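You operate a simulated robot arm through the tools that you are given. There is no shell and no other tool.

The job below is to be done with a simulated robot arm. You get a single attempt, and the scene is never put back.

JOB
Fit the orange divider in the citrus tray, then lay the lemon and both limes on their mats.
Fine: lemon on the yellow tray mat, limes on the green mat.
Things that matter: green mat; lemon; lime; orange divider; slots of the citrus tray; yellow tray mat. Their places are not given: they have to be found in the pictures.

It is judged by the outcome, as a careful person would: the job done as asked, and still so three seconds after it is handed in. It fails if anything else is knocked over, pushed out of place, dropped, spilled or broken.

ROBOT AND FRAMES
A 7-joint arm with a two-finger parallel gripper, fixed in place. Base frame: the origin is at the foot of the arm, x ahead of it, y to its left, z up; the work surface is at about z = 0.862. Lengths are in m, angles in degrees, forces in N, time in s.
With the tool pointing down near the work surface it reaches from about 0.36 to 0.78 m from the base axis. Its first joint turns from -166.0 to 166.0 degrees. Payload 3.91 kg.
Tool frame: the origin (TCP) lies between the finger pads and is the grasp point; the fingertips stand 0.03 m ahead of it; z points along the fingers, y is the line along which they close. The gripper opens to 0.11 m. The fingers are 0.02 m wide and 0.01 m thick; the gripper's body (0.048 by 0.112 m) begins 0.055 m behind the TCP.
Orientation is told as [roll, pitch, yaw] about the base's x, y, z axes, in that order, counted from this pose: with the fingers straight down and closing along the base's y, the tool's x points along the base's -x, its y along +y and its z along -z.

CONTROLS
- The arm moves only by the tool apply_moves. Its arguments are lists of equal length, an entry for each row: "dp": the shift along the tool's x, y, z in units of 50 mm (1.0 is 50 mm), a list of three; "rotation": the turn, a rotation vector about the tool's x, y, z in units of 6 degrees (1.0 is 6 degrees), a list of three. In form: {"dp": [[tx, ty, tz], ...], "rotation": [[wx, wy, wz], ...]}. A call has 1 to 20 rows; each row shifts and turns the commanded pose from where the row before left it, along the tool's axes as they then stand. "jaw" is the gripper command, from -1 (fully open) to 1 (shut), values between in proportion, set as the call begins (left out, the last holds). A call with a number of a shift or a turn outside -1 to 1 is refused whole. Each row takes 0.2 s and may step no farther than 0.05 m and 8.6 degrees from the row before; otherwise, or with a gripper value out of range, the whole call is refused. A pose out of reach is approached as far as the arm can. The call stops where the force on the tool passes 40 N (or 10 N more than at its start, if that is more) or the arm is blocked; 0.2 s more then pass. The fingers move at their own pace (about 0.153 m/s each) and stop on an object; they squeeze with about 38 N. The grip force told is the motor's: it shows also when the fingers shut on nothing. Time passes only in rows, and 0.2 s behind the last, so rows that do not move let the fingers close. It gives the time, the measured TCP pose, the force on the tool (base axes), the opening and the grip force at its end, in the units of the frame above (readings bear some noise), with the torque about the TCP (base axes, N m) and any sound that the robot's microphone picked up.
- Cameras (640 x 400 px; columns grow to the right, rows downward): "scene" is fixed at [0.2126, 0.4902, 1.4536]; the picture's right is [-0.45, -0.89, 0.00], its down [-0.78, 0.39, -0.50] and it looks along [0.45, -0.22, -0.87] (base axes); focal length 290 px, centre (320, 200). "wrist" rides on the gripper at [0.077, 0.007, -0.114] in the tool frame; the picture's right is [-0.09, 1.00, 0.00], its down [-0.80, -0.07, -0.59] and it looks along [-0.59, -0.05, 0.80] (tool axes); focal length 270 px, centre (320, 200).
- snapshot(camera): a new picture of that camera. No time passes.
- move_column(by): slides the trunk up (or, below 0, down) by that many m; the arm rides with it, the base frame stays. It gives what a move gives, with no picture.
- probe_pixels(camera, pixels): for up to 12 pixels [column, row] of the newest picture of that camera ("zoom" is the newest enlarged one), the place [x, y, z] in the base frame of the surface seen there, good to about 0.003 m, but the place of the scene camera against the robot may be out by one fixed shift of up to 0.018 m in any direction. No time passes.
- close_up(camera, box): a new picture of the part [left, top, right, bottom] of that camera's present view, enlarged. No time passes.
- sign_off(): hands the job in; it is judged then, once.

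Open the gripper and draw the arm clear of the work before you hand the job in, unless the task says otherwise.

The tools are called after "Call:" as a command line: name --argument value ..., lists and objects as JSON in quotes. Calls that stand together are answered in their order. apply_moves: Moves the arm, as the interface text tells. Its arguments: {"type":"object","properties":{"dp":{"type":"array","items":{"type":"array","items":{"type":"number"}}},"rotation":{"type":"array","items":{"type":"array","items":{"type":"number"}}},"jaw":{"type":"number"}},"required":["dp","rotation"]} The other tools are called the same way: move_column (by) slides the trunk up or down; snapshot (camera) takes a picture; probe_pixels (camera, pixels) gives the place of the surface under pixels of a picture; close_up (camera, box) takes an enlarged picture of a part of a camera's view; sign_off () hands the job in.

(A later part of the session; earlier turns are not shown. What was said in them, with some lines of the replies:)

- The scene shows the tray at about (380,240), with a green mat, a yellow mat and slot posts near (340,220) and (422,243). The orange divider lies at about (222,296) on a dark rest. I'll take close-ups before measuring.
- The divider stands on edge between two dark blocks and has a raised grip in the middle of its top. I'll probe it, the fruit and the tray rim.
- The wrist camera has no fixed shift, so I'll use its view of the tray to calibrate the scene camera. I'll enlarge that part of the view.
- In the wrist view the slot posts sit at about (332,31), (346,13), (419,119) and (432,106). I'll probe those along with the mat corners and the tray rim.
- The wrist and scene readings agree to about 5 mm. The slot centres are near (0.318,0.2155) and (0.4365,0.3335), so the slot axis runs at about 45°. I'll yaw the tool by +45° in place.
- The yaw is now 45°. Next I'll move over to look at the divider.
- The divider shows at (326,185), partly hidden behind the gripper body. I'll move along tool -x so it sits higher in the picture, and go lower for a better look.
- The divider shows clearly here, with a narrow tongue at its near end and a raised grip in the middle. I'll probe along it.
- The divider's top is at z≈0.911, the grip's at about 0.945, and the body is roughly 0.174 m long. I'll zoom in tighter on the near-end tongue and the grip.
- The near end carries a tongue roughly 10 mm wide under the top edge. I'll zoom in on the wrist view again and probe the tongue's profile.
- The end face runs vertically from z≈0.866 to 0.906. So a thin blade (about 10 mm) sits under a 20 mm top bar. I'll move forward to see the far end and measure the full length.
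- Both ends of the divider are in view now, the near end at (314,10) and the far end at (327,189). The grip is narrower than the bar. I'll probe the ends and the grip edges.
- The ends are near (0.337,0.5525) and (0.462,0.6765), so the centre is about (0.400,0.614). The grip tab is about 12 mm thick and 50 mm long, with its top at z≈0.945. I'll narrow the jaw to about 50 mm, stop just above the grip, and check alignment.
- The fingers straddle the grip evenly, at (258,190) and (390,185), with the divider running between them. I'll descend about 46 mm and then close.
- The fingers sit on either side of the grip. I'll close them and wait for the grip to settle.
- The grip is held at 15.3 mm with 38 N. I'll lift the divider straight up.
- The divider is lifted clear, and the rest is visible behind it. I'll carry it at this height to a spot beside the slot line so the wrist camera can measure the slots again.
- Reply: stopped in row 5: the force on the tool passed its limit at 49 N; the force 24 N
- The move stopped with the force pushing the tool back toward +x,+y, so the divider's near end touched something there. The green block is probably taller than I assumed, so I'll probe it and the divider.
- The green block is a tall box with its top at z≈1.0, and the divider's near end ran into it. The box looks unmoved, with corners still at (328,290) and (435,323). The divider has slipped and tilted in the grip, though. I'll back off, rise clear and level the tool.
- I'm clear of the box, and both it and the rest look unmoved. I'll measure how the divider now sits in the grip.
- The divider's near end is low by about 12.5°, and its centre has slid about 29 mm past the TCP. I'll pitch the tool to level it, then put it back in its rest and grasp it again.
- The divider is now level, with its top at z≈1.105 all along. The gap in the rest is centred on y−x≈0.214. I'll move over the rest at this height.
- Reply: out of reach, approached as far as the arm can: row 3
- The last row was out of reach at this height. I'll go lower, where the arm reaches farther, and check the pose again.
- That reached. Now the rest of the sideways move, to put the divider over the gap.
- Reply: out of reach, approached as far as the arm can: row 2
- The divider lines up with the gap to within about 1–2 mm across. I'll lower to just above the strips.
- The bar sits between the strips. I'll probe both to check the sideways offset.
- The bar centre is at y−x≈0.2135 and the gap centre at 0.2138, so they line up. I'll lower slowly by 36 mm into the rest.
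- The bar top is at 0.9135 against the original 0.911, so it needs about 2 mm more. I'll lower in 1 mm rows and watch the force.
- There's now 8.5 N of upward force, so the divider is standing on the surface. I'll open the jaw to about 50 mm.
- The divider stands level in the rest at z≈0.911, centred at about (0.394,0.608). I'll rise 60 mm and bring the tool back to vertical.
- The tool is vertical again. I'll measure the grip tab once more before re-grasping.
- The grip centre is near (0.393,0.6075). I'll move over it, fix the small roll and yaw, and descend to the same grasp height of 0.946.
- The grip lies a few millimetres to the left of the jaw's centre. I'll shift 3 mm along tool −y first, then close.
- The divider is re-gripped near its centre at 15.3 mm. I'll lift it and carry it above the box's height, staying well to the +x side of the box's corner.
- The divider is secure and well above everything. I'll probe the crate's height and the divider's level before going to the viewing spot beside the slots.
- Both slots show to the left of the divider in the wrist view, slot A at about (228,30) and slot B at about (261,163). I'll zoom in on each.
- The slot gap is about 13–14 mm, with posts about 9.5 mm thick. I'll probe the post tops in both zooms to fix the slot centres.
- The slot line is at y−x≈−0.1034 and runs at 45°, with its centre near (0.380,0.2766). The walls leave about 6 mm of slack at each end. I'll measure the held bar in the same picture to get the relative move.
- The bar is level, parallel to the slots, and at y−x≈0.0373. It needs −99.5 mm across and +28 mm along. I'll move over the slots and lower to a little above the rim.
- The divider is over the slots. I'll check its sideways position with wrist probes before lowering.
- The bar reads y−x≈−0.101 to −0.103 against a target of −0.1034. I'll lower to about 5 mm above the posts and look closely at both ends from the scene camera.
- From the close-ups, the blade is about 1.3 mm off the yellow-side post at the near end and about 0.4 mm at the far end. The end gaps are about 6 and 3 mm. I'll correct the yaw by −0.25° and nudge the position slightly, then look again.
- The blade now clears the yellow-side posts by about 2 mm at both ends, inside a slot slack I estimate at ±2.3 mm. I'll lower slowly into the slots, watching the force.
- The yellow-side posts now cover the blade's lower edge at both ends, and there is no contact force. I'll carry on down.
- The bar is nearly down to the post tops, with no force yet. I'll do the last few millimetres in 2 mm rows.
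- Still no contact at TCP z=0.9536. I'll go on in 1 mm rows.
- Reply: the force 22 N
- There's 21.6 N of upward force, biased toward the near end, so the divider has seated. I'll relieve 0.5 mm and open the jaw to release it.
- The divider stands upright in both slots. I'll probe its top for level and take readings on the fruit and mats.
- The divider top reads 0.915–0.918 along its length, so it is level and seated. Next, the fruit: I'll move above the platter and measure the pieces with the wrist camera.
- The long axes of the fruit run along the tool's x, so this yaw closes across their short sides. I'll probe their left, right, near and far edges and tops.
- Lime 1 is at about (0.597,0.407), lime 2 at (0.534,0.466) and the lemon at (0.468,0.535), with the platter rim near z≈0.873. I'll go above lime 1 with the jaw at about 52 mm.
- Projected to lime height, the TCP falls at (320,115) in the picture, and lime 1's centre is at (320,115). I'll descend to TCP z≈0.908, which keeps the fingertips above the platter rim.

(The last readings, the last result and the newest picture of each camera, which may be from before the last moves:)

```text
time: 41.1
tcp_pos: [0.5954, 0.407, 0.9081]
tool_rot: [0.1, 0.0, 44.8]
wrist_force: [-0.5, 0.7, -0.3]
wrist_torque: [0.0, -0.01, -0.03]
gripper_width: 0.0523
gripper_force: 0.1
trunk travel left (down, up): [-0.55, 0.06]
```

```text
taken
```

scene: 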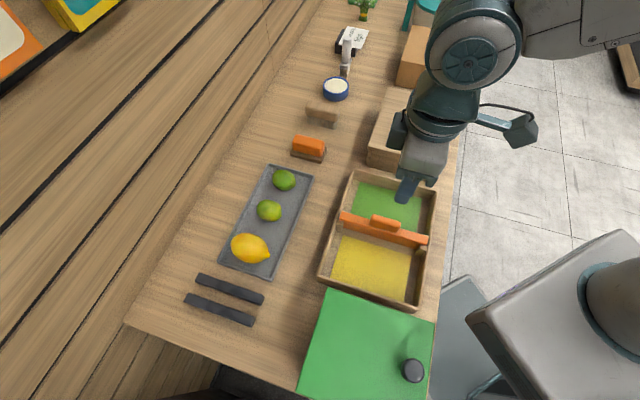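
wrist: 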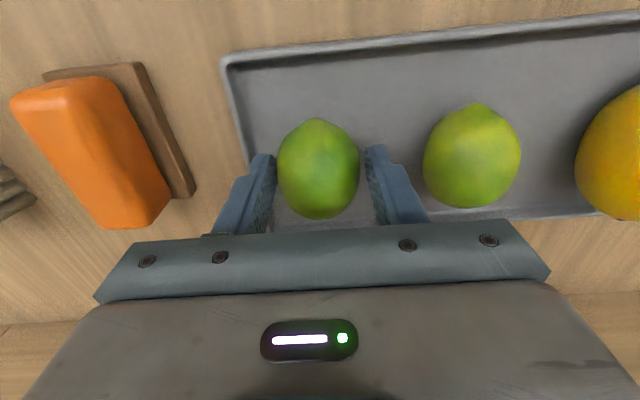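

Lime 1 sits between the fingers, centred at (318,168), which matches the expected grasp point. I'll close.

Call:
apply_moves --dp '[[0, 0, 0], [0, 0, 0], [0, 0, 0], [0, 0, 0]]' --rotation '[[0, 0, 0], [0, 0, 0], [0, 0, 0], [0, 0, 0]]' --jaw 1

Call:
apply_moves --dp '[[0, 0, -0.2], [0, 0, -0.4], [0, 0, -0.6], [0, 0, 0]]' --rotation '[[0, 0, 0], [0, 0, 0], [0, 0, 0], [0, 0, 0]]'

Call:
snapshot --camera "wrist"

```text
time: 42.1
tcp_pos: [0.5947, 0.4054, 0.9086]
tool_rot: [0.1, 0.0, 44.8]
wrist_force: [-0.3, -0.2, -0.3]
wrist_torque: [-0.03, 0.01, 0.0]
gripper_width: 0.0471
gripper_force: 15.9
trunk travel left (down, up): [-0.55, 0.06]
```

```text
time: 43.1
tcp_pos: [0.5951, 0.4034, 0.9687]
tool_rot: [0.1, -0.1, 44.9]
wrist_force: [0.4, 0.7, -0.9]
wrist_torque: [0.0, 0.02, 0.0]
gripper_width: 0.0467
gripper_force: 15.7
trunk travel left (down, up): [-0.55, 0.06]
```

```text
taken
```

wrist: 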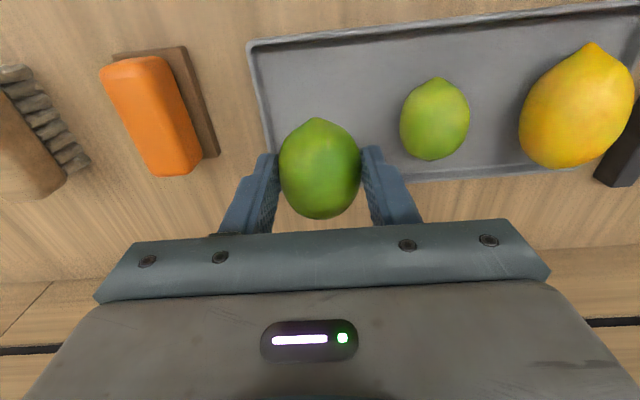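

Lime 1 is held at about 47 mm and lifted cleanly. I'll raise it a little more and carry it over the far half of the green mat.

Call:
apply_moves --dp '[[0, 0, -0.8], [0.683, -0.041, 0], [0.683, -0.041, 0], [0.683, -0.041, 0], [0.683, -0.041, 0], [0.683, -0.041, 0], [0.683, -0.041, 0], [0, 0, 0]]' --rotation '[[0, 0, 0], [0, 0, 0], [0, 0, 0], [0, 0, 0], [0, 0, 0], [0, 0, 0], [0, 0, 0], [0, 0, 0]]'

Call:
snapshot --camera "wrist"

Call:
snapshot --camera "scene"

```text
time: 44.9
tcp_pos: [0.461, 0.2506, 1.0069]
tool_rot: [0.2, 0.0, 44.8]
wrist_force: [0.1, 0.2, -0.5]
wrist_torque: [-0.01, 0.01, -0.02]
gripper_width: 0.047
gripper_force: 16.4
trunk travel left (down, up): [-0.55, 0.06]
```

```text
taken
```

wrist: 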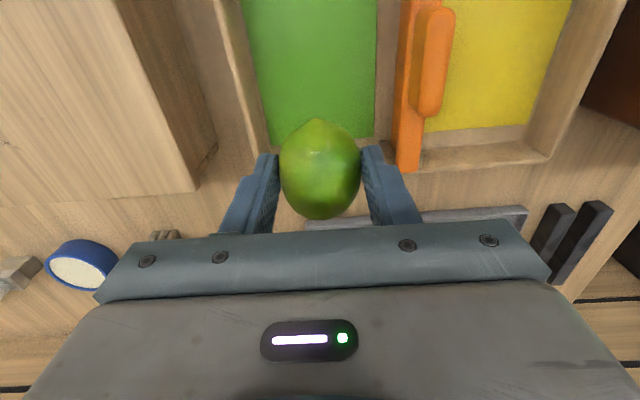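

```text
taken
```

scene: 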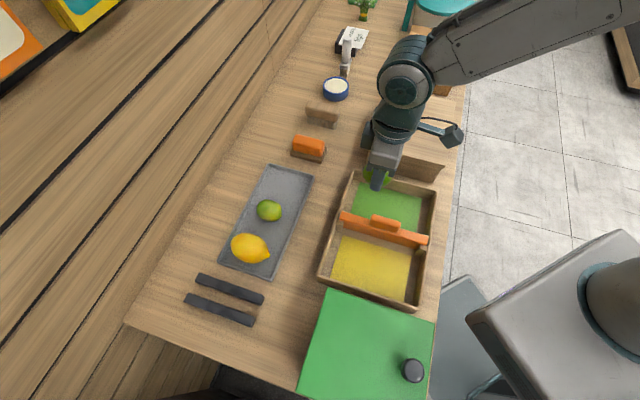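

Projected down, the TCP lands at about (320,105), inside the green mat. I'll probe the mat edges to confirm before lowering.

Call:
probe_pixels --camera "wrist" --pixels '[[244, 10], [375, 10], [258, 80], [376, 80], [272, 140], [374, 134], [230, 80], [268, 152], [390, 100], [320, 105]]'

```text
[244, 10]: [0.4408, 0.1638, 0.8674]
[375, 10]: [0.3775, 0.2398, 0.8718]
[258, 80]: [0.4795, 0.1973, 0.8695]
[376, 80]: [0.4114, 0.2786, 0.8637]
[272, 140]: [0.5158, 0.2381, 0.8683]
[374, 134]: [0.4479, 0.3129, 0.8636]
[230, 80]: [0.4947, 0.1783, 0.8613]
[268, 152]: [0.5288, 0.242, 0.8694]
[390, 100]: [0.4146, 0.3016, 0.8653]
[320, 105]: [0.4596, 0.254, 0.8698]
```

The target is well inside the mat. I'll lower to just above contact.

Call:
apply_moves --dp '[[0, 0, 0.6], [0, 0, 0.6], [0, 0, 0.4], [0, 0, 0.24], [0, 0, 0]]' --rotation '[[0, 0, 0], [0, 0, 0], [0, 0, 0], [0, 0, 0], [0, 0, 0]]'

Call:
snapshot --camera "wrist"

Call:
close_up --camera "scene" --box '[330, 150, 450, 260]'

```text
time: 46.1
tcp_pos: [0.4596, 0.2517, 0.9166]
tool_rot: [0.2, 0.0, 44.8]
wrist_force: [0.3, 0.0, -0.6]
wrist_torque: [-0.02, 0.0, 0.06]
gripper_width: 0.0469
gripper_force: 15.9
trunk travel left (down, up): [-0.55, 0.06]
```

```text
taken
```

wrist: 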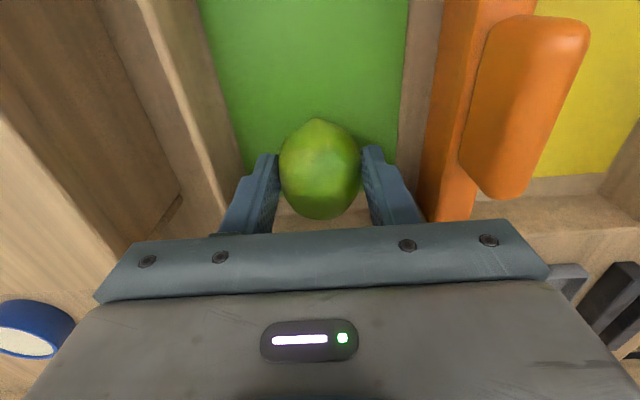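

```text
3.64 times, centred on (390, 205) of scene
```

zoom: 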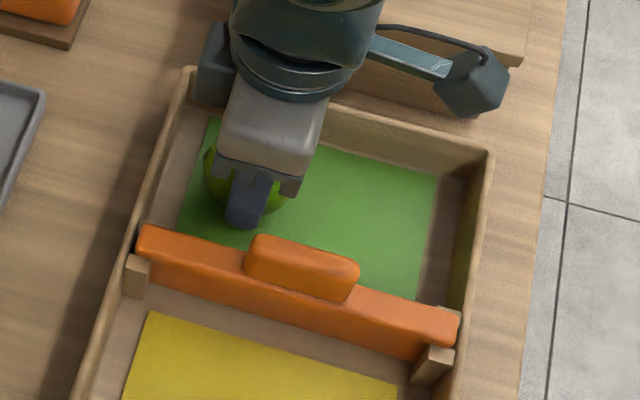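

Lime 1 is just above the mat. I'll nudge it 4 mm inward and settle down in 1 mm rows.

Call:
apply_moves --dp '[[0.08, 0, 0], [0, 0, 0.02], [0, 0, 0.02], [0, 0, 0.02], [0, 0, 0]]' --rotation '[[0, 0, 0], [0, 0, 0], [0, 0, 0], [0, 0, 0], [0, 0, 0]]'

```text
time: 47.3
tcp_pos: [0.4549, 0.2477, 0.9128]
tool_rot: [0.1, 0.0, 44.8]
wrist_force: [0.5, -0.7, 0.5]
wrist_torque: [-0.02, 0.01, -0.04]
gripper_width: 0.0466
gripper_force: 15.7
trunk travel left (down, up): [-0.55, 0.06]
```

No contact yet at 0.9128, so I'll continue in 1 mm rows.

Call:
apply_moves --dp '[[0, 0, 0.02], [0, 0, 0.02], [0, 0, 0]]' --rotation '[[0, 0, 0], [0, 0, 0], [0, 0, 0]]'

```text
time: 48.1
tcp_pos: [0.4563, 0.2483, 0.9122]
tool_rot: [0.1, -0.1, 44.8]
wrist_force: [-2.9, -1.0, 15.1]
wrist_torque: [0.03, 0.04, -0.03]
gripper_width: 0.0467
gripper_force: 16.4
trunk travel left (down, up): [-0.55, 0.06]
```

Contact at 15 N, so the lime is on the mat. I'll relieve about 0.7 mm, then open a little to release it.

Call:
apply_moves --dp '[[0, 0, -0.014], [0, 0, 0]]' --rotation '[[0, 0, 0], [0, 0, 0]]'

Call:
apply_moves --dp '[[0, 0, 0], [0, 0, 0], [0, 0, 0], [0, 0, 0]]' --rotation '[[0, 0, 0], [0, 0, 0], [0, 0, 0], [0, 0, 0]]' --jaw -0.12

Call:
snapshot --camera "wrist"

```text
time: 48.7
tcp_pos: [0.4561, 0.2488, 0.913]
tool_rot: [0.0, -0.1, 44.9]
wrist_force: [-0.3, 1.6, 10.8]
wrist_torque: [0.14, 0.01, 0.0]
gripper_width: 0.0468
gripper_force: 16.0
trunk travel left (down, up): [-0.55, 0.06]
```

```text
time: 49.7
tcp_pos: [0.456, 0.2483, 0.9119]
tool_rot: [0.1, 0.0, 44.8]
wrist_force: [0.2, 0.2, 0.5]
wrist_torque: [0.02, 0.03, 0.0]
gripper_width: 0.0618
gripper_force: 0.0
trunk travel left (down, up): [-0.55, 0.06]
```

```text
taken
```

wrist: 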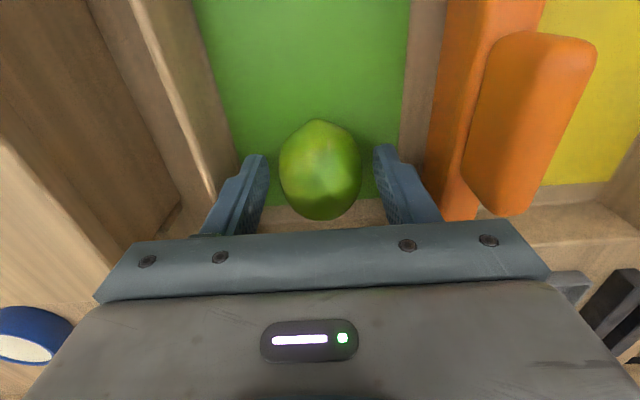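

The lime stayed put as the fingers opened. I'll rise straight up and check it.

Call:
apply_moves --dp '[[0, 0, -0.3], [0, 0, -0.6], [0, 0, -0.8], [0, 0, -0.8], [0, 0, 0]]' --rotation '[[0, 0, 0], [0, 0, 0], [0, 0, 0], [0, 0, 0], [0, 0, 0]]'

Call:
snapshot --camera "wrist"

Call:
close_up --camera "scene" --box '[310, 150, 470, 310]'

```text
time: 50.9
tcp_pos: [0.4556, 0.246, 1.0375]
tool_rot: [0.3, 0.0, 44.8]
wrist_force: [0.5, -0.7, -0.6]
wrist_torque: [0.02, 0.0, 0.02]
gripper_width: 0.0617
gripper_force: 0.0
trunk travel left (down, up): [-0.55, 0.06]
```

```text
taken
```

wrist: 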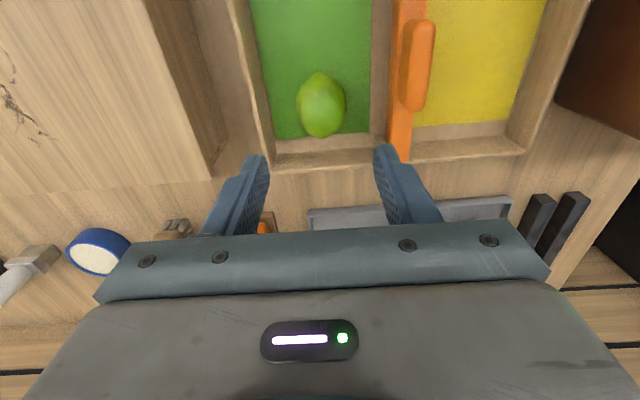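

```text
2.50 times, centred on (390, 230) of scene
```

zoom: 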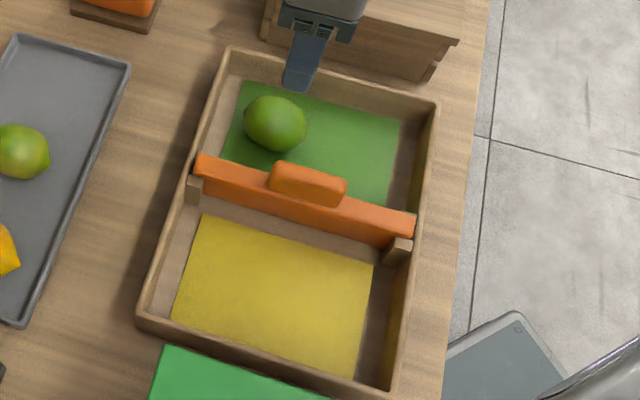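

Lime 1 rests on the green mat. Next is lime 2 at (0.534,0.466), and I'll move above it.

Call:
apply_moves --dp '[[-0.7, 0.331, 0], [-0.7, 0.331, 0], [-0.7, 0.331, 0], [-0.7, 0.331, 0.25], [-0.7, 0.331, 0.25], [-0.7, 0.331, 0.25], [0, 0, 0]]' --rotation '[[0, 0, 0], [0, 0, 0], [0, 0, 0], [0, 0, 0], [0, 0, 0], [0, 0, 0], [0, 0, 0]]' --jaw -0.1

Call:
snapshot --camera "wrist"

Call:
close_up --camera "wrist" --box '[220, 60, 420, 230]'

```text
time: 52.5
tcp_pos: [0.5344, 0.4681, 0.9976]
tool_rot: [0.2, -0.1, 44.9]
wrist_force: [0.7, -0.7, 0.3]
wrist_torque: [0.02, 0.02, -0.02]
gripper_width: 0.0607
gripper_force: 0.0
trunk travel left (down, up): [-0.55, 0.06]
```

```text
taken
```

wrist: 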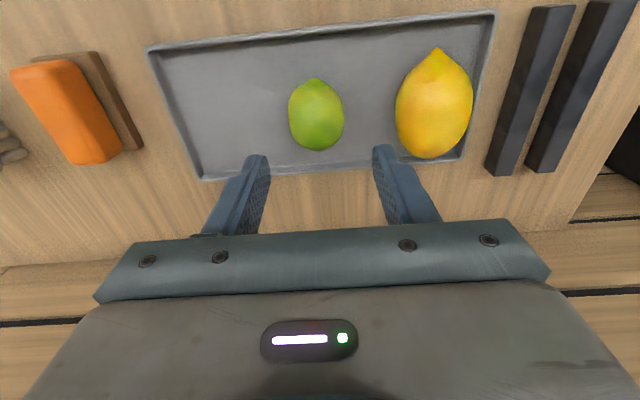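

```text
2.35 times, centred on (320, 145) of wrist
```

zoom: 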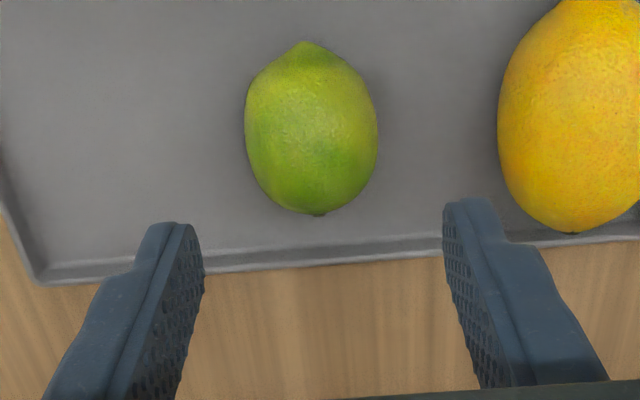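

Lime 2's centre is at (316,114), about 3 mm to tool −y of the grasp line. I'll correct for that and descend.

Call:
apply_moves --dp '[[0, -0.062, 0.3], [0, 0, 0.6], [0, 0, 0.6], [0, 0, 0.28], [0, 0, 0]]' --rotation '[[0, 0, 0], [0, 0, 0], [0, 0, 0], [0, 0, 0], [0, 0, 0]]'

Call:
snapshot --camera "wrist"

```text
time: 53.7
tcp_pos: [0.5373, 0.4659, 0.9095]
tool_rot: [0.1, -0.1, 44.9]
wrist_force: [0.5, -0.3, -0.3]
wrist_torque: [-0.02, 0.01, -0.03]
gripper_width: 0.0604
gripper_force: 0.1
trunk travel left (down, up): [-0.55, 0.06]
```

```text
taken
```

wrist: 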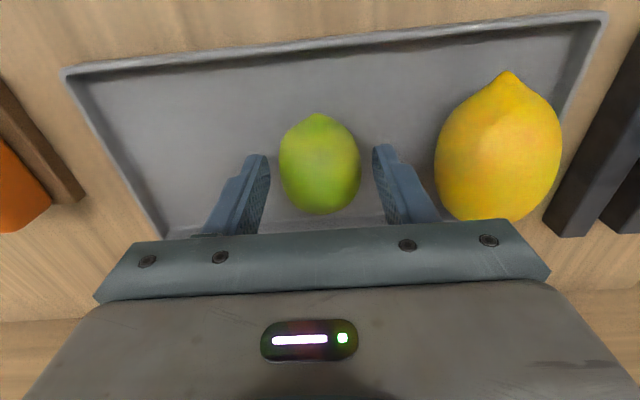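

Lime 2 is between the fingers at (319,163). I'll nudge 2 mm along tool +x, close, and lift.

Call:
apply_moves --dp '[[0.04, 0, 0], [0, 0, 0]]' --rotation '[[0, 0, 0], [0, 0, 0]]'

Call:
apply_moves --dp '[[0, 0, 0], [0, 0, 0], [0, 0, 0], [0, 0, 0]]' --rotation '[[0, 0, 0], [0, 0, 0], [0, 0, 0], [0, 0, 0]]' --jaw 1

Call:
apply_moves --dp '[[0, 0, -0.2], [0, 0, -0.5], [0, 0, -0.6], [0, 0, -0.7], [0, 0, 0]]' --rotation '[[0, 0, 0], [0, 0, 0], [0, 0, 0], [0, 0, 0], [0, 0, 0]]'

Call:
snapshot --camera "wrist"

```text
time: 54.3
tcp_pos: [0.5346, 0.464, 0.9113]
tool_rot: [0.1, 0.0, 44.8]
wrist_force: [-0.4, -0.9, -0.1]
wrist_torque: [-0.01, 0.01, -0.04]
gripper_width: 0.0606
gripper_force: 0.1
trunk travel left (down, up): [-0.55, 0.06]
```

```text
time: 55.3
tcp_pos: [0.5349, 0.464, 0.9095]
tool_rot: [0.1, 0.0, 44.9]
wrist_force: [-0.4, -0.1, -0.7]
wrist_torque: [0.03, 0.01, 0.01]
gripper_width: 0.0472
gripper_force: 15.8
trunk travel left (down, up): [-0.55, 0.06]
```

```text
time: 56.5
tcp_pos: [0.5357, 0.464, 1.0126]
tool_rot: [0.2, -0.1, 44.8]
wrist_force: [-0.4, -0.3, -0.8]
wrist_torque: [-0.02, -0.03, -0.02]
gripper_width: 0.0469
gripper_force: 16.2
trunk travel left (down, up): [-0.55, 0.06]
```

```text
taken
```

wrist: 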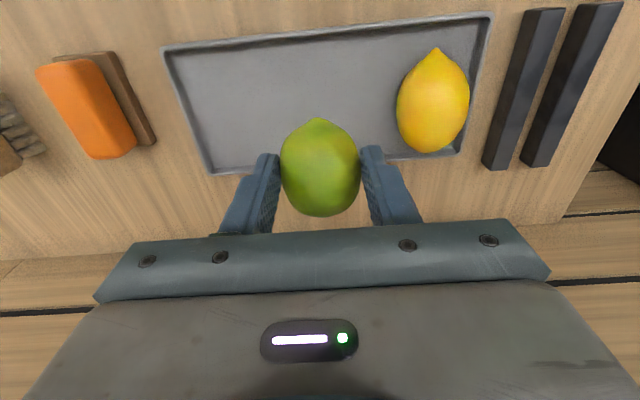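

Lime 2 is held at 47 mm. I'll carry it over the near half of the green mat, beside lime 1.

Call:
apply_moves --dp '[[0, 0, -0.5], [0.799, -0.275, 0], [0.799, -0.275, 0], [0.799, -0.275, 0], [0.799, -0.275, 0], [0.799, -0.275, 0], [0.799, -0.275, 0], [0.799, -0.275, 0], [0, 0, 0]]' --rotation '[[0, 0, 0], [0, 0, 0], [0, 0, 0], [0, 0, 0], [0, 0, 0], [0, 0, 0], [0, 0, 0], [0, 0, 0], [0, 0, 0]]'

Call:
snapshot --camera "wrist"

Call:
close_up --camera "scene" --box '[310, 150, 470, 310]'

```text
time: 58.5
tcp_pos: [0.4049, 0.198, 1.0342]
tool_rot: [0.1, 0.0, 44.9]
wrist_force: [0.2, 0.7, -0.2]
wrist_torque: [-0.01, -0.02, 0.0]
gripper_width: 0.0469
gripper_force: 16.0
trunk travel left (down, up): [-0.55, 0.06]
```

```text
taken
```

wrist: 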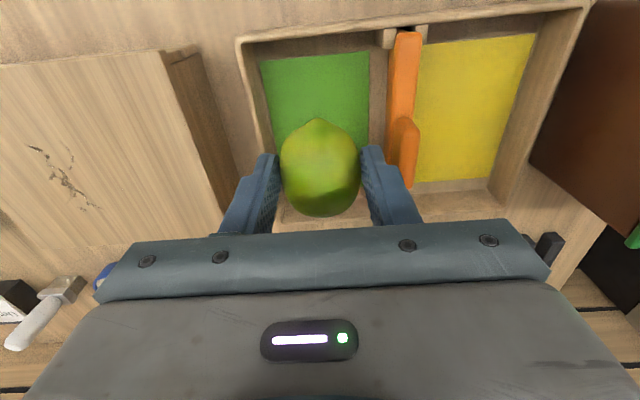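

```text
2.50 times, centred on (390, 230) of scene
```

zoom: 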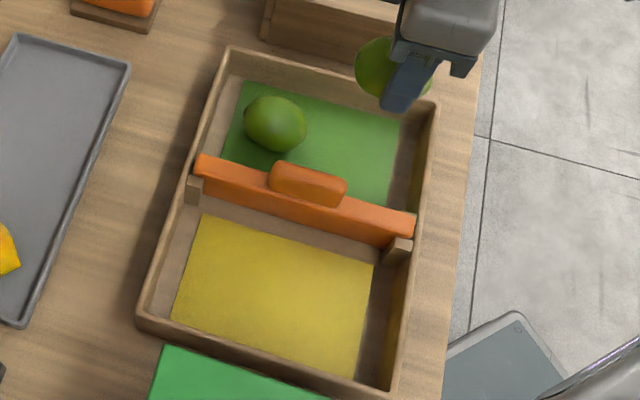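

The drop point is at (320,97), well inside the near half of the mat. I'll lower to just above contact.

Call:
apply_moves --dp '[[0, 0, 0.7], [0, 0, 0.7], [0, 0, 0.6], [0, 0, 0.34], [0, 0, 0]]' --rotation '[[0, 0, 0], [0, 0, 0], [0, 0, 0], [0, 0, 0], [0, 0, 0]]'

Call:
snapshot --camera "wrist"

Call:
close_up --camera "scene" --box '[330, 150, 450, 260]'

```text
time: 59.7
tcp_pos: [0.4047, 0.1978, 0.9194]
tool_rot: [0.1, 0.0, 44.7]
wrist_force: [0.6, 0.0, -0.7]
wrist_torque: [0.01, 0.0, -0.01]
gripper_width: 0.0471
gripper_force: 16.1
trunk travel left (down, up): [-0.55, 0.06]
```

```text
taken
```

wrist: 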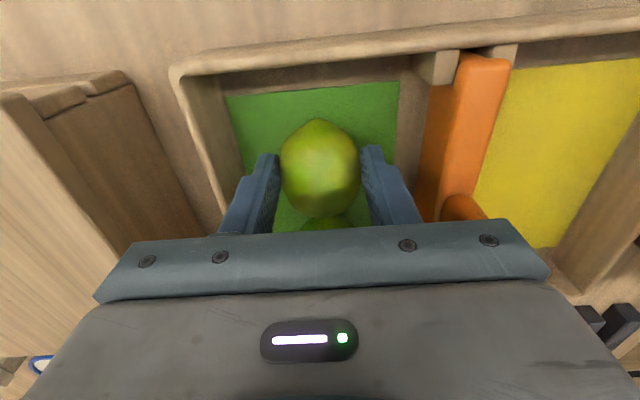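

```text
3.64 times, centred on (390, 205) of scene
```

zoom: 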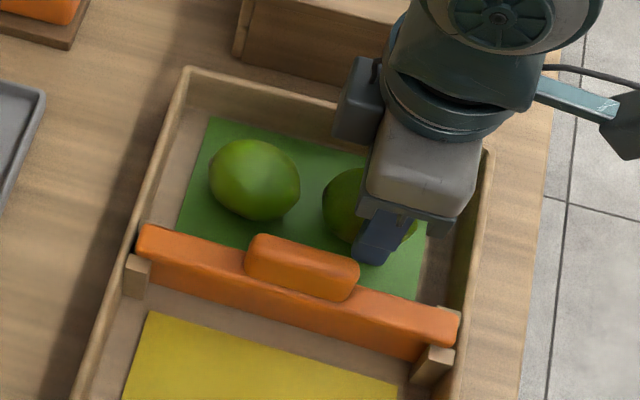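

There is a clear gap between the two limes. I'll settle the last few millimetres.

Call:
apply_moves --dp '[[0, 0, 0.04], [0, 0, 0.03], [0, 0, 0.02], [0, 0, 0.02], [0, 0, 0]]' --rotation '[[0, 0, 0], [0, 0, 0], [0, 0, 0], [0, 0, 0], [0, 0, 0]]'

```text
time: 60.9
tcp_pos: [0.4045, 0.1982, 0.9131]
tool_rot: [0.2, -0.2, 44.8]
wrist_force: [1.1, 0.1, 15.7]
wrist_torque: [0.05, -0.11, -0.01]
gripper_width: 0.047
gripper_force: 16.4
trunk travel left (down, up): [-0.55, 0.06]
```

Contact at 15.7 N. I'll relieve slightly, open to release, and rise straight up.

Call:
apply_moves --dp '[[0, 0, -0.014], [0, 0, 0]]' --rotation '[[0, 0, 0], [0, 0, 0]]'

Call:
apply_moves --dp '[[0, 0, 0], [0, 0, 0], [0, 0, 0], [0, 0, 0]]' --rotation '[[0, 0, 0], [0, 0, 0], [0, 0, 0], [0, 0, 0]]' --jaw -0.12

Call:
apply_moves --dp '[[0, 0, -0.3], [0, 0, -0.6], [0, 0, -0.8], [0, 0, -0.8], [0, 0, 0]]' --rotation '[[0, 0, 0], [0, 0, 0], [0, 0, 0], [0, 0, 0], [0, 0, 0]]'

Call:
snapshot --camera "wrist"

Call:
close_up --camera "scene" --box '[310, 150, 470, 310]'

```text
time: 61.5
tcp_pos: [0.4053, 0.1969, 0.9142]
tool_rot: [0.1, 0.1, 44.8]
wrist_force: [2.9, 2.0, 7.6]
wrist_torque: [0.05, -0.17, 0.02]
gripper_width: 0.0469
gripper_force: 16.0
trunk travel left (down, up): [-0.55, 0.06]
```

```text
time: 62.5
tcp_pos: [0.4053, 0.197, 0.915]
tool_rot: [0.1, 0.0, 44.8]
wrist_force: [0.0, 0.1, 0.1]
wrist_torque: [0.01, -0.02, -0.01]
gripper_width: 0.0617
gripper_force: 0.2
trunk travel left (down, up): [-0.55, 0.06]
```

```text
time: 63.7
tcp_pos: [0.4051, 0.1992, 1.0409]
tool_rot: [0.2, 0.0, 44.8]
wrist_force: [0.5, -0.1, 0.3]
wrist_torque: [0.0, 0.02, 0.03]
gripper_width: 0.0614
gripper_force: 0.0
trunk travel left (down, up): [-0.55, 0.06]
```

```text
taken
```

wrist: 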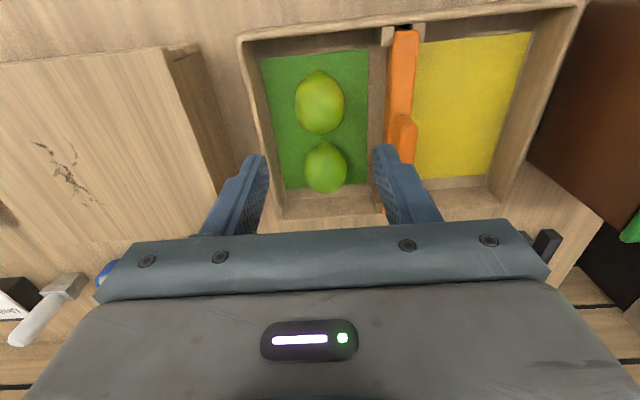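

```text
2.50 times, centred on (390, 230) of scene
```

zoom: 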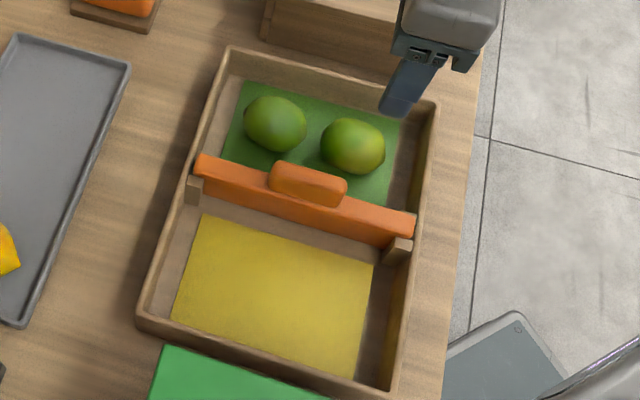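

Both limes rest on the green mat. Next the lemon: I'll open to about 74 mm and move above it.

Call:
apply_moves --dp '[[-0.707, 0.484, 0], [-0.707, 0.484, 0], [-0.707, 0.484, 0], [-0.707, 0.484, 0], [-0.707, 0.484, 0], [-0.707, 0.484, 0], [-0.707, 0.484, 0.3], [-0.707, 0.484, 0.3], [0, 0, 0]]' --rotation '[[0, 0, 0], [0, 0, 0], [0, 0, 0], [0, 0, 0], [0, 0, 0], [0, 0, 0], [0, 0, 0], [0, 0, 0], [0, 0, 0]]' --jaw -0.345

Call:
snapshot --camera "wrist"

Call:
close_up --camera "wrist" --box '[220, 40, 420, 230]'

```text
time: 65.7
tcp_pos: [0.4698, 0.5335, 1.0103]
tool_rot: [0.0, 0.0, 44.8]
wrist_force: [-0.4, -0.2, 0.8]
wrist_torque: [-0.01, 0.0, 0.0]
gripper_width: 0.074
gripper_force: 0.0
trunk travel left (down, up): [-0.55, 0.06]
```

```text
taken
```

wrist: 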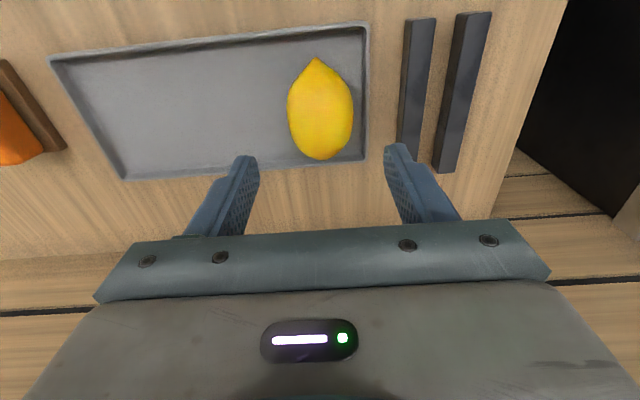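

```text
2.11 times, centred on (320, 135) of wrist
```

zoom: 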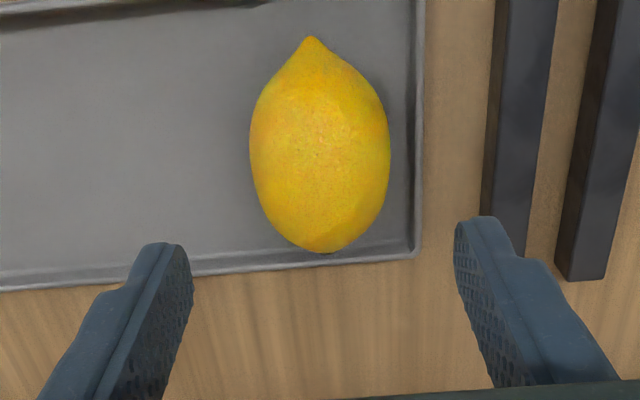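

The lemon is centred at (320,110) and about 57 mm wide. I'll descend to TCP z≈0.9105, which keeps the fingertips above the platter rim.

Call:
apply_moves --dp '[[0, 0, 0.6], [0, 0, 0.6], [0, 0, 0.5], [0, 0, 0.3], [0, 0, 0]]' --rotation '[[0, 0, 0], [0, 0, 0], [0, 0, 0], [0, 0, 0], [0, 0, 0]]' --jaw -0.28

Call:
snapshot --camera "wrist"

```text
time: 66.9
tcp_pos: [0.4683, 0.5344, 0.9106]
tool_rot: [0.1, 0.0, 44.8]
wrist_force: [-1.1, -0.7, -0.4]
wrist_torque: [0.02, -0.04, 0.01]
gripper_width: 0.07
gripper_force: 0.1
trunk travel left (down, up): [-0.55, 0.06]
```

```text
taken
```

wrist: 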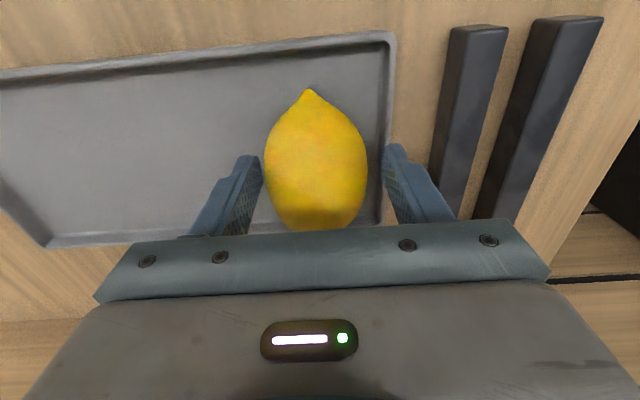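

The lemon is between the fingers, about 2 mm to the left. I'll nudge, close and lift.

Call:
apply_moves --dp '[[0, -0.035, 0], [0, 0, 0]]' --rotation '[[0, 0, 0], [0, 0, 0]]'

Call:
apply_moves --dp '[[0, 0, 0], [0, 0, 0], [0, 0, 0], [0, 0, 0]]' --rotation '[[0, 0, 0], [0, 0, 0], [0, 0, 0], [0, 0, 0]]' --jaw 1

Call:
apply_moves --dp '[[0, 0, -0.2], [0, 0, -0.5], [0, 0, -0.7], [0, 0, -0.7], [0, 0, -0.7], [0, 0, 0]]' --rotation '[[0, 0, 0], [0, 0, 0], [0, 0, 0], [0, 0, 0], [0, 0, 0], [0, 0, 0]]'

Call:
snapshot --camera "wrist"

Call:
snapshot --camera "scene"

```text
time: 67.5
tcp_pos: [0.4699, 0.5331, 0.9109]
tool_rot: [0.0, 0.0, 44.8]
wrist_force: [-0.3, 0.1, -0.7]
wrist_torque: [0.0, 0.0, 0.01]
gripper_width: 0.0704
gripper_force: 0.1
trunk travel left (down, up): [-0.55, 0.06]
```

```text
time: 68.5
tcp_pos: [0.4706, 0.5336, 0.9107]
tool_rot: [0.1, 0.0, 44.8]
wrist_force: [0.6, 0.0, -0.3]
wrist_torque: [-0.04, -0.02, 0.03]
gripper_width: 0.0569
gripper_force: 16.4
trunk travel left (down, up): [-0.55, 0.06]
```

```text
time: 69.9
tcp_pos: [0.4703, 0.5339, 1.0502]
tool_rot: [0.1, 0.1, 44.9]
wrist_force: [0.1, 0.2, -1.7]
wrist_torque: [-0.02, 0.04, -0.04]
gripper_width: 0.0568
gripper_force: 16.1
trunk travel left (down, up): [-0.55, 0.06]
```

```text
taken
```

wrist: 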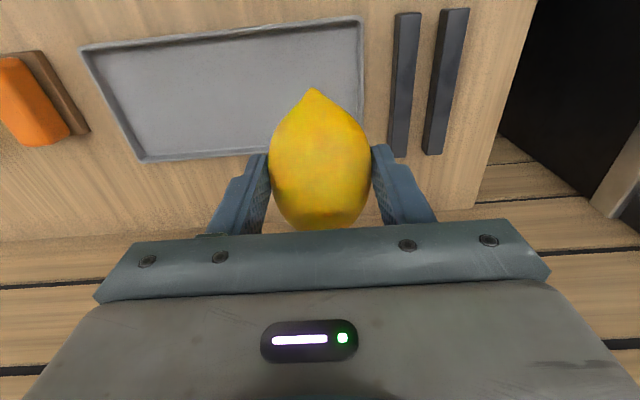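

```text
taken
```

scene: 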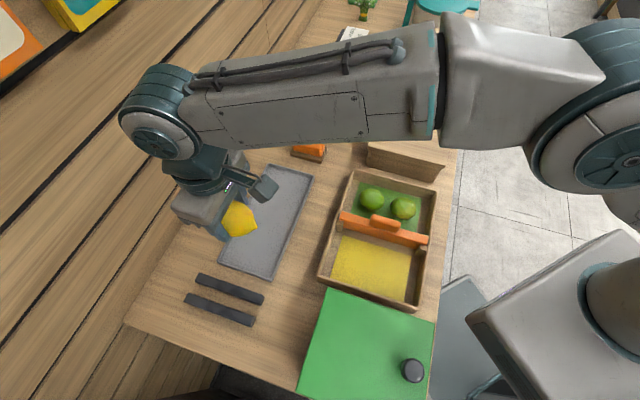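

The lemon is held at 57 mm. I'll carry it over the yellow mat, keeping clear of the green box.

Call:
apply_moves --dp '[[0, 0, -0.6], [0.813, -0.148, 0], [0.813, -0.148, 0], [0.813, -0.148, 0], [0.813, -0.148, 0], [0.813, -0.148, 0], [0.813, -0.148, 0], [0, 0, 0]]' --rotation '[[0, 0, 0], [0, 0, 0], [0, 0, 0], [0, 0, 0], [0, 0, 0], [0, 0, 0], [0, 0, 0], [0, 0, 0]]'

Call:
snapshot --camera "wrist"

Call:
snapshot --camera "scene"

```text
time: 71.7
tcp_pos: [0.3307, 0.329, 1.0788]
tool_rot: [0.2, 0.0, 44.8]
wrist_force: [-0.5, 0.5, -1.2]
wrist_torque: [0.0, 0.05, -0.01]
gripper_width: 0.0569
gripper_force: 16.0
trunk travel left (down, up): [-0.55, 0.06]
```

```text
taken
```

wrist: 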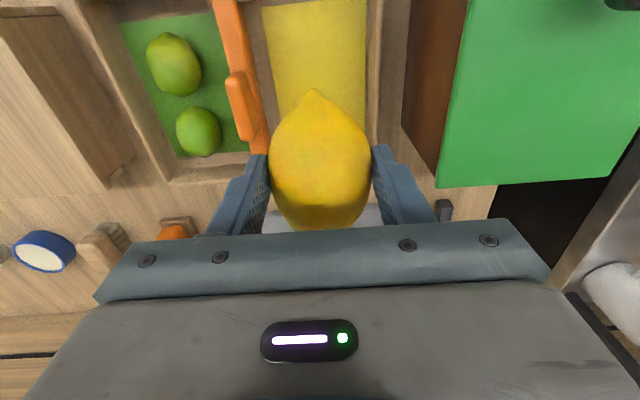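

```text
taken
```

scene: 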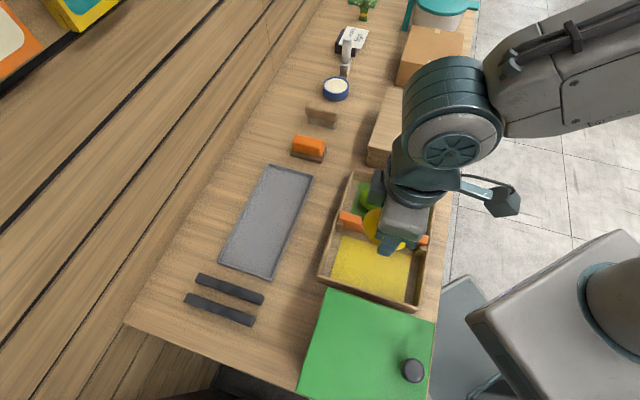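

The drop point at about (320,86) is near the middle of the yellow mat. I'll probe the mat edges to confirm.

Call:
probe_pixels --camera "wrist" --pixels '[[266, 8], [364, 4], [275, 60], [365, 60], [366, 90], [365, 120], [280, 85], [320, 60], [264, 80], [374, 80]]'

```text
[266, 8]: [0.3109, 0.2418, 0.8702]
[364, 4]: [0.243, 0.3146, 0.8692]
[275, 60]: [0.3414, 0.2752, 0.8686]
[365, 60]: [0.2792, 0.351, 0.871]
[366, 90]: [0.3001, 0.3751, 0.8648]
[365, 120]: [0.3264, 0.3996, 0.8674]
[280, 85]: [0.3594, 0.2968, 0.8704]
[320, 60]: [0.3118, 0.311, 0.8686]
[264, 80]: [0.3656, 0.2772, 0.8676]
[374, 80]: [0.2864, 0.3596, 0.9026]
```

The TCP is within about 2 mm of the mat's centre. I'll lower the lemon to just above contact.

Call:
apply_moves --dp '[[0, 0, 0.8], [0, 0, 0.8], [0, 0, 0.7], [0, 0, 0.6], [0, 0, 0.28], [0, 0, 0]]' --rotation '[[0, 0, 0], [0, 0, 0], [0, 0, 0], [0, 0, 0], [0, 0, 0], [0, 0, 0]]'

Call:
snapshot --camera "wrist"

Call:
close_up --camera "scene" --box '[310, 150, 470, 310]'

```text
time: 73.1
tcp_pos: [0.3273, 0.3285, 0.9201]
tool_rot: [0.1, 0.1, 44.8]
wrist_force: [0.0, -0.2, -2.2]
wrist_torque: [0.01, 0.02, 0.01]
gripper_width: 0.0571
gripper_force: 16.0
trunk travel left (down, up): [-0.55, 0.06]
```

```text
taken
```

wrist: 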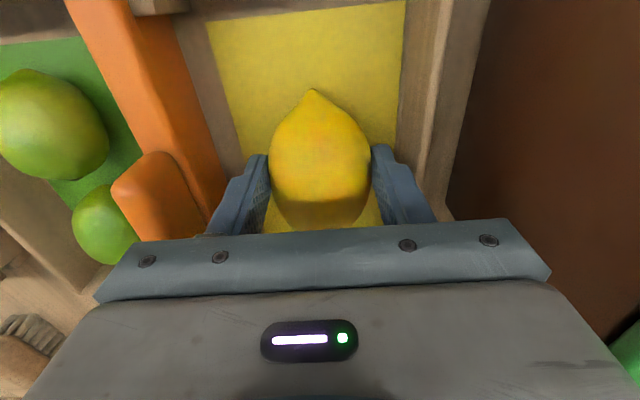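

```text
2.50 times, centred on (390, 230) of scene
```

zoom: 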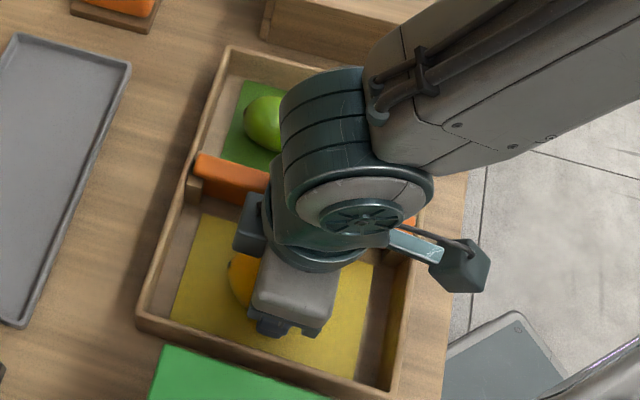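

The lemon is about 4–5 mm above the mat with room on both sides. I'll settle in 1–2 mm rows.

Call:
apply_moves --dp '[[0, 0, 0.04], [0, 0, 0.03], [0, 0, 0.02], [0, 0, 0.02], [0, 0, 0]]' --rotation '[[0, 0, 0], [0, 0, 0], [0, 0, 0], [0, 0, 0], [0, 0, 0]]'

```text
time: 74.3
tcp_pos: [0.3287, 0.3296, 0.9157]
tool_rot: [0.1, -0.1, 44.8]
wrist_force: [0.2, 0.1, -1.2]
wrist_torque: [0.04, -0.01, 0.01]
gripper_width: 0.0569
gripper_force: 15.8
trunk travel left (down, up): [-0.55, 0.06]
```

No contact yet, so two more 1 mm rows.

Call:
apply_moves --dp '[[0, 0, 0.02], [0, 0, 0.016], [0, 0, 0]]' --rotation '[[0, 0, 0], [0, 0, 0], [0, 0, 0]]'

```text
time: 75.1
tcp_pos: [0.3291, 0.3304, 0.9137]
tool_rot: [0.1, 0.0, 44.8]
wrist_force: [-0.2, -2.7, 15.7]
wrist_torque: [-0.04, -0.05, -0.05]
gripper_width: 0.0569
gripper_force: 15.8
trunk travel left (down, up): [-0.55, 0.06]
```

Contact at 15.7 N, so the lemon is on the mat. I'll relieve slightly, open to about 71 mm, and rise straight up.

Call:
apply_moves --dp '[[0, 0, -0.014], [0, 0, 0]]' --rotation '[[0, 0, 0], [0, 0, 0]]'

Call:
apply_moves --dp '[[0, 0, 0], [0, 0, 0], [0, 0, 0], [0, 0, 0]]' --rotation '[[0, 0, 0], [0, 0, 0], [0, 0, 0], [0, 0, 0]]' --jaw -0.29

Call:
apply_moves --dp '[[0, 0, -0.3], [0, 0, -0.6], [0, 0, -0.8], [0, 0, -0.8], [0, 0, -0.8], [0, 0, -0.8], [0, 0, 0]]' --rotation '[[0, 0, 0], [0, 0, 0], [0, 0, 0], [0, 0, 0], [0, 0, 0], [0, 0, 0], [0, 0, 0]]'

Call:
snapshot --camera "wrist"

Call:
snapshot --camera "scene"

```text
time: 75.7
tcp_pos: [0.3284, 0.3293, 0.9143]
tool_rot: [0.1, 0.0, 44.9]
wrist_force: [2.4, -1.3, 3.1]
wrist_torque: [-0.09, -0.12, -0.01]
gripper_width: 0.057
gripper_force: 16.2
trunk travel left (down, up): [-0.55, 0.06]
```

```text
time: 76.7
tcp_pos: [0.3282, 0.3325, 0.9141]
tool_rot: [0.1, 0.1, 44.8]
wrist_force: [-0.7, 0.6, -0.4]
wrist_torque: [0.01, -0.03, 0.02]
gripper_width: 0.071
gripper_force: 0.1
trunk travel left (down, up): [-0.55, 0.06]
```

```text
time: 78.3
tcp_pos: [0.3304, 0.3337, 1.1189]
tool_rot: [0.1, 0.0, 44.8]
wrist_force: [-1.2, 0.4, 0.0]
wrist_torque: [0.01, -0.02, 0.01]
gripper_width: 0.0709
gripper_force: 0.0
trunk travel left (down, up): [-0.55, 0.06]
```

```text
taken
```

wrist: 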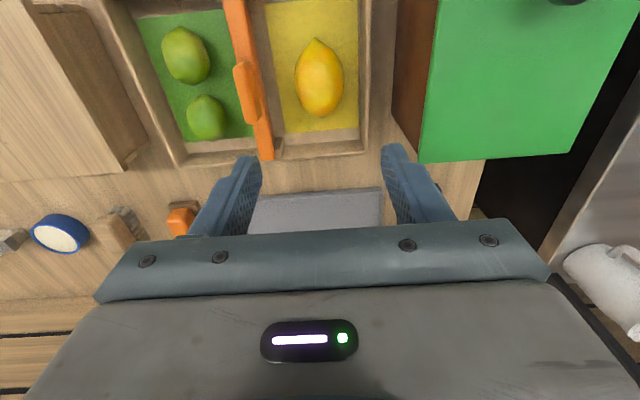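

```text
taken
```

scene: 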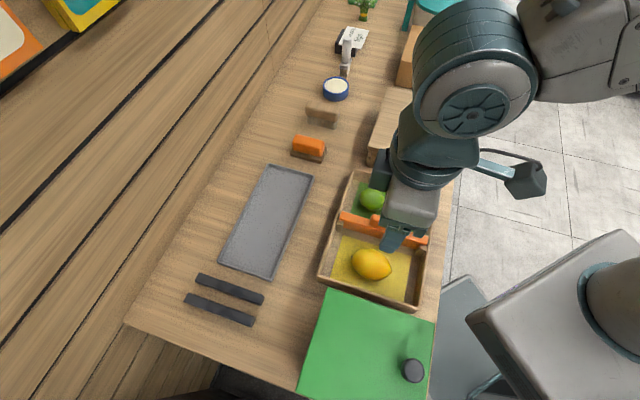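

All three fruits are on their mats. I'll raise the arm, draw it back near its starting pose and open the gripper fully, then do a last check.

Call:
apply_moves --dp '[[0.1, 0, -0.6], [0.34, -0.672, -0.2], [0.34, -0.672, -0.2], [0.34, -0.672, -0.2], [0.34, -0.672, -0.1], [0, 0, 0], [0, 0, 0], [0, 0, 0], [0, 0, 0]]' --rotation '[[0, 0, 0], [0, 0, 0], [0, 0, 0], [0, 0, 0], [0, 0, 0], [0, 0, 0], [0, 0, 0], [0, 0, 0], [0, 0, 0]]' --jaw -1

Call:
snapshot --camera "scene"

Call:
close_up --camera "scene" --box '[310, 150, 470, 310]'

Call:
snapshot --camera "wrist"

```text
time: 80.3
tcp_pos: [0.3718, 0.1843, 1.1844]
tool_rot: [0.1, 0.0, 44.7]
wrist_force: [0.7, 0.3, 0.8]
wrist_torque: [-0.01, 0.0, 0.0]
gripper_width: 0.1098
gripper_force: 0.2
trunk travel left (down, up): [-0.55, 0.06]
```

```text
taken
```

scene: 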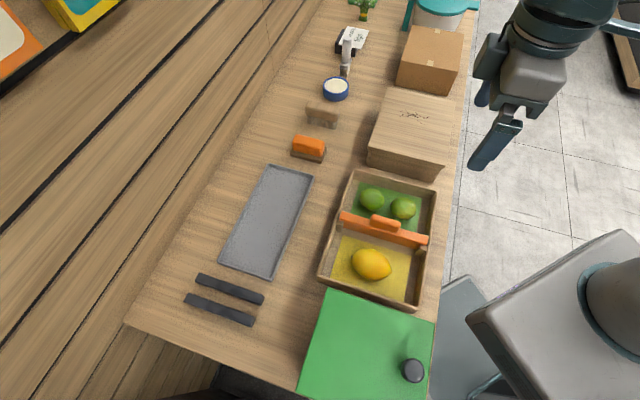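

```text
2.50 times, centred on (390, 230) of scene
```

zoom: 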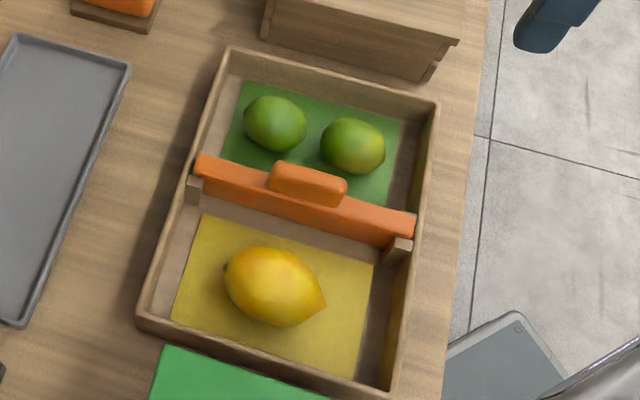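

```text
taken
```

wrist: 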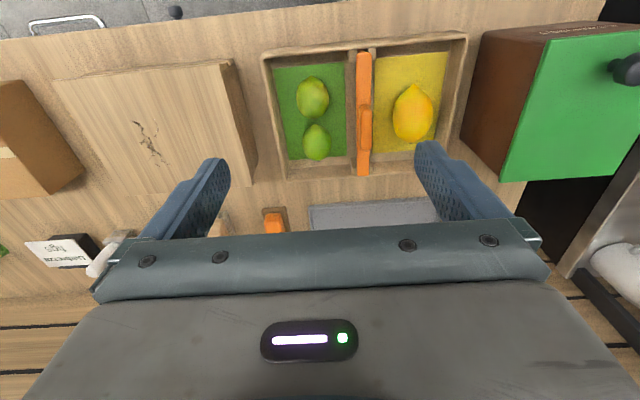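

The arm is clear and open. The divider stands in both slots, both limes are on the green mat, and the lemon is on the yellow mat. The tray, platter, rest strips, green box and other items look to be where they started, so I'm handing the job in.

Call:
sign_off

```text
The job is handed in.
```

The orange divider is fitted in both slots of the citrus tray, the lemon is on the yellow mat, and both limes are on the green mat. The job has been handed in, with the gripper open and the arm drawn back clear.

The first carry went wrong: the divider's end hit the tall green box with about 49 N, because I hadn't checked the box's height. The divider slipped and tilted in the grip, so I set it back in its rest, gripped it again and fitted it from there.

In the pictures afterwards, the box and the other items looked to be in their original places. The divider's top read level to within a few millimetres once it was seated.
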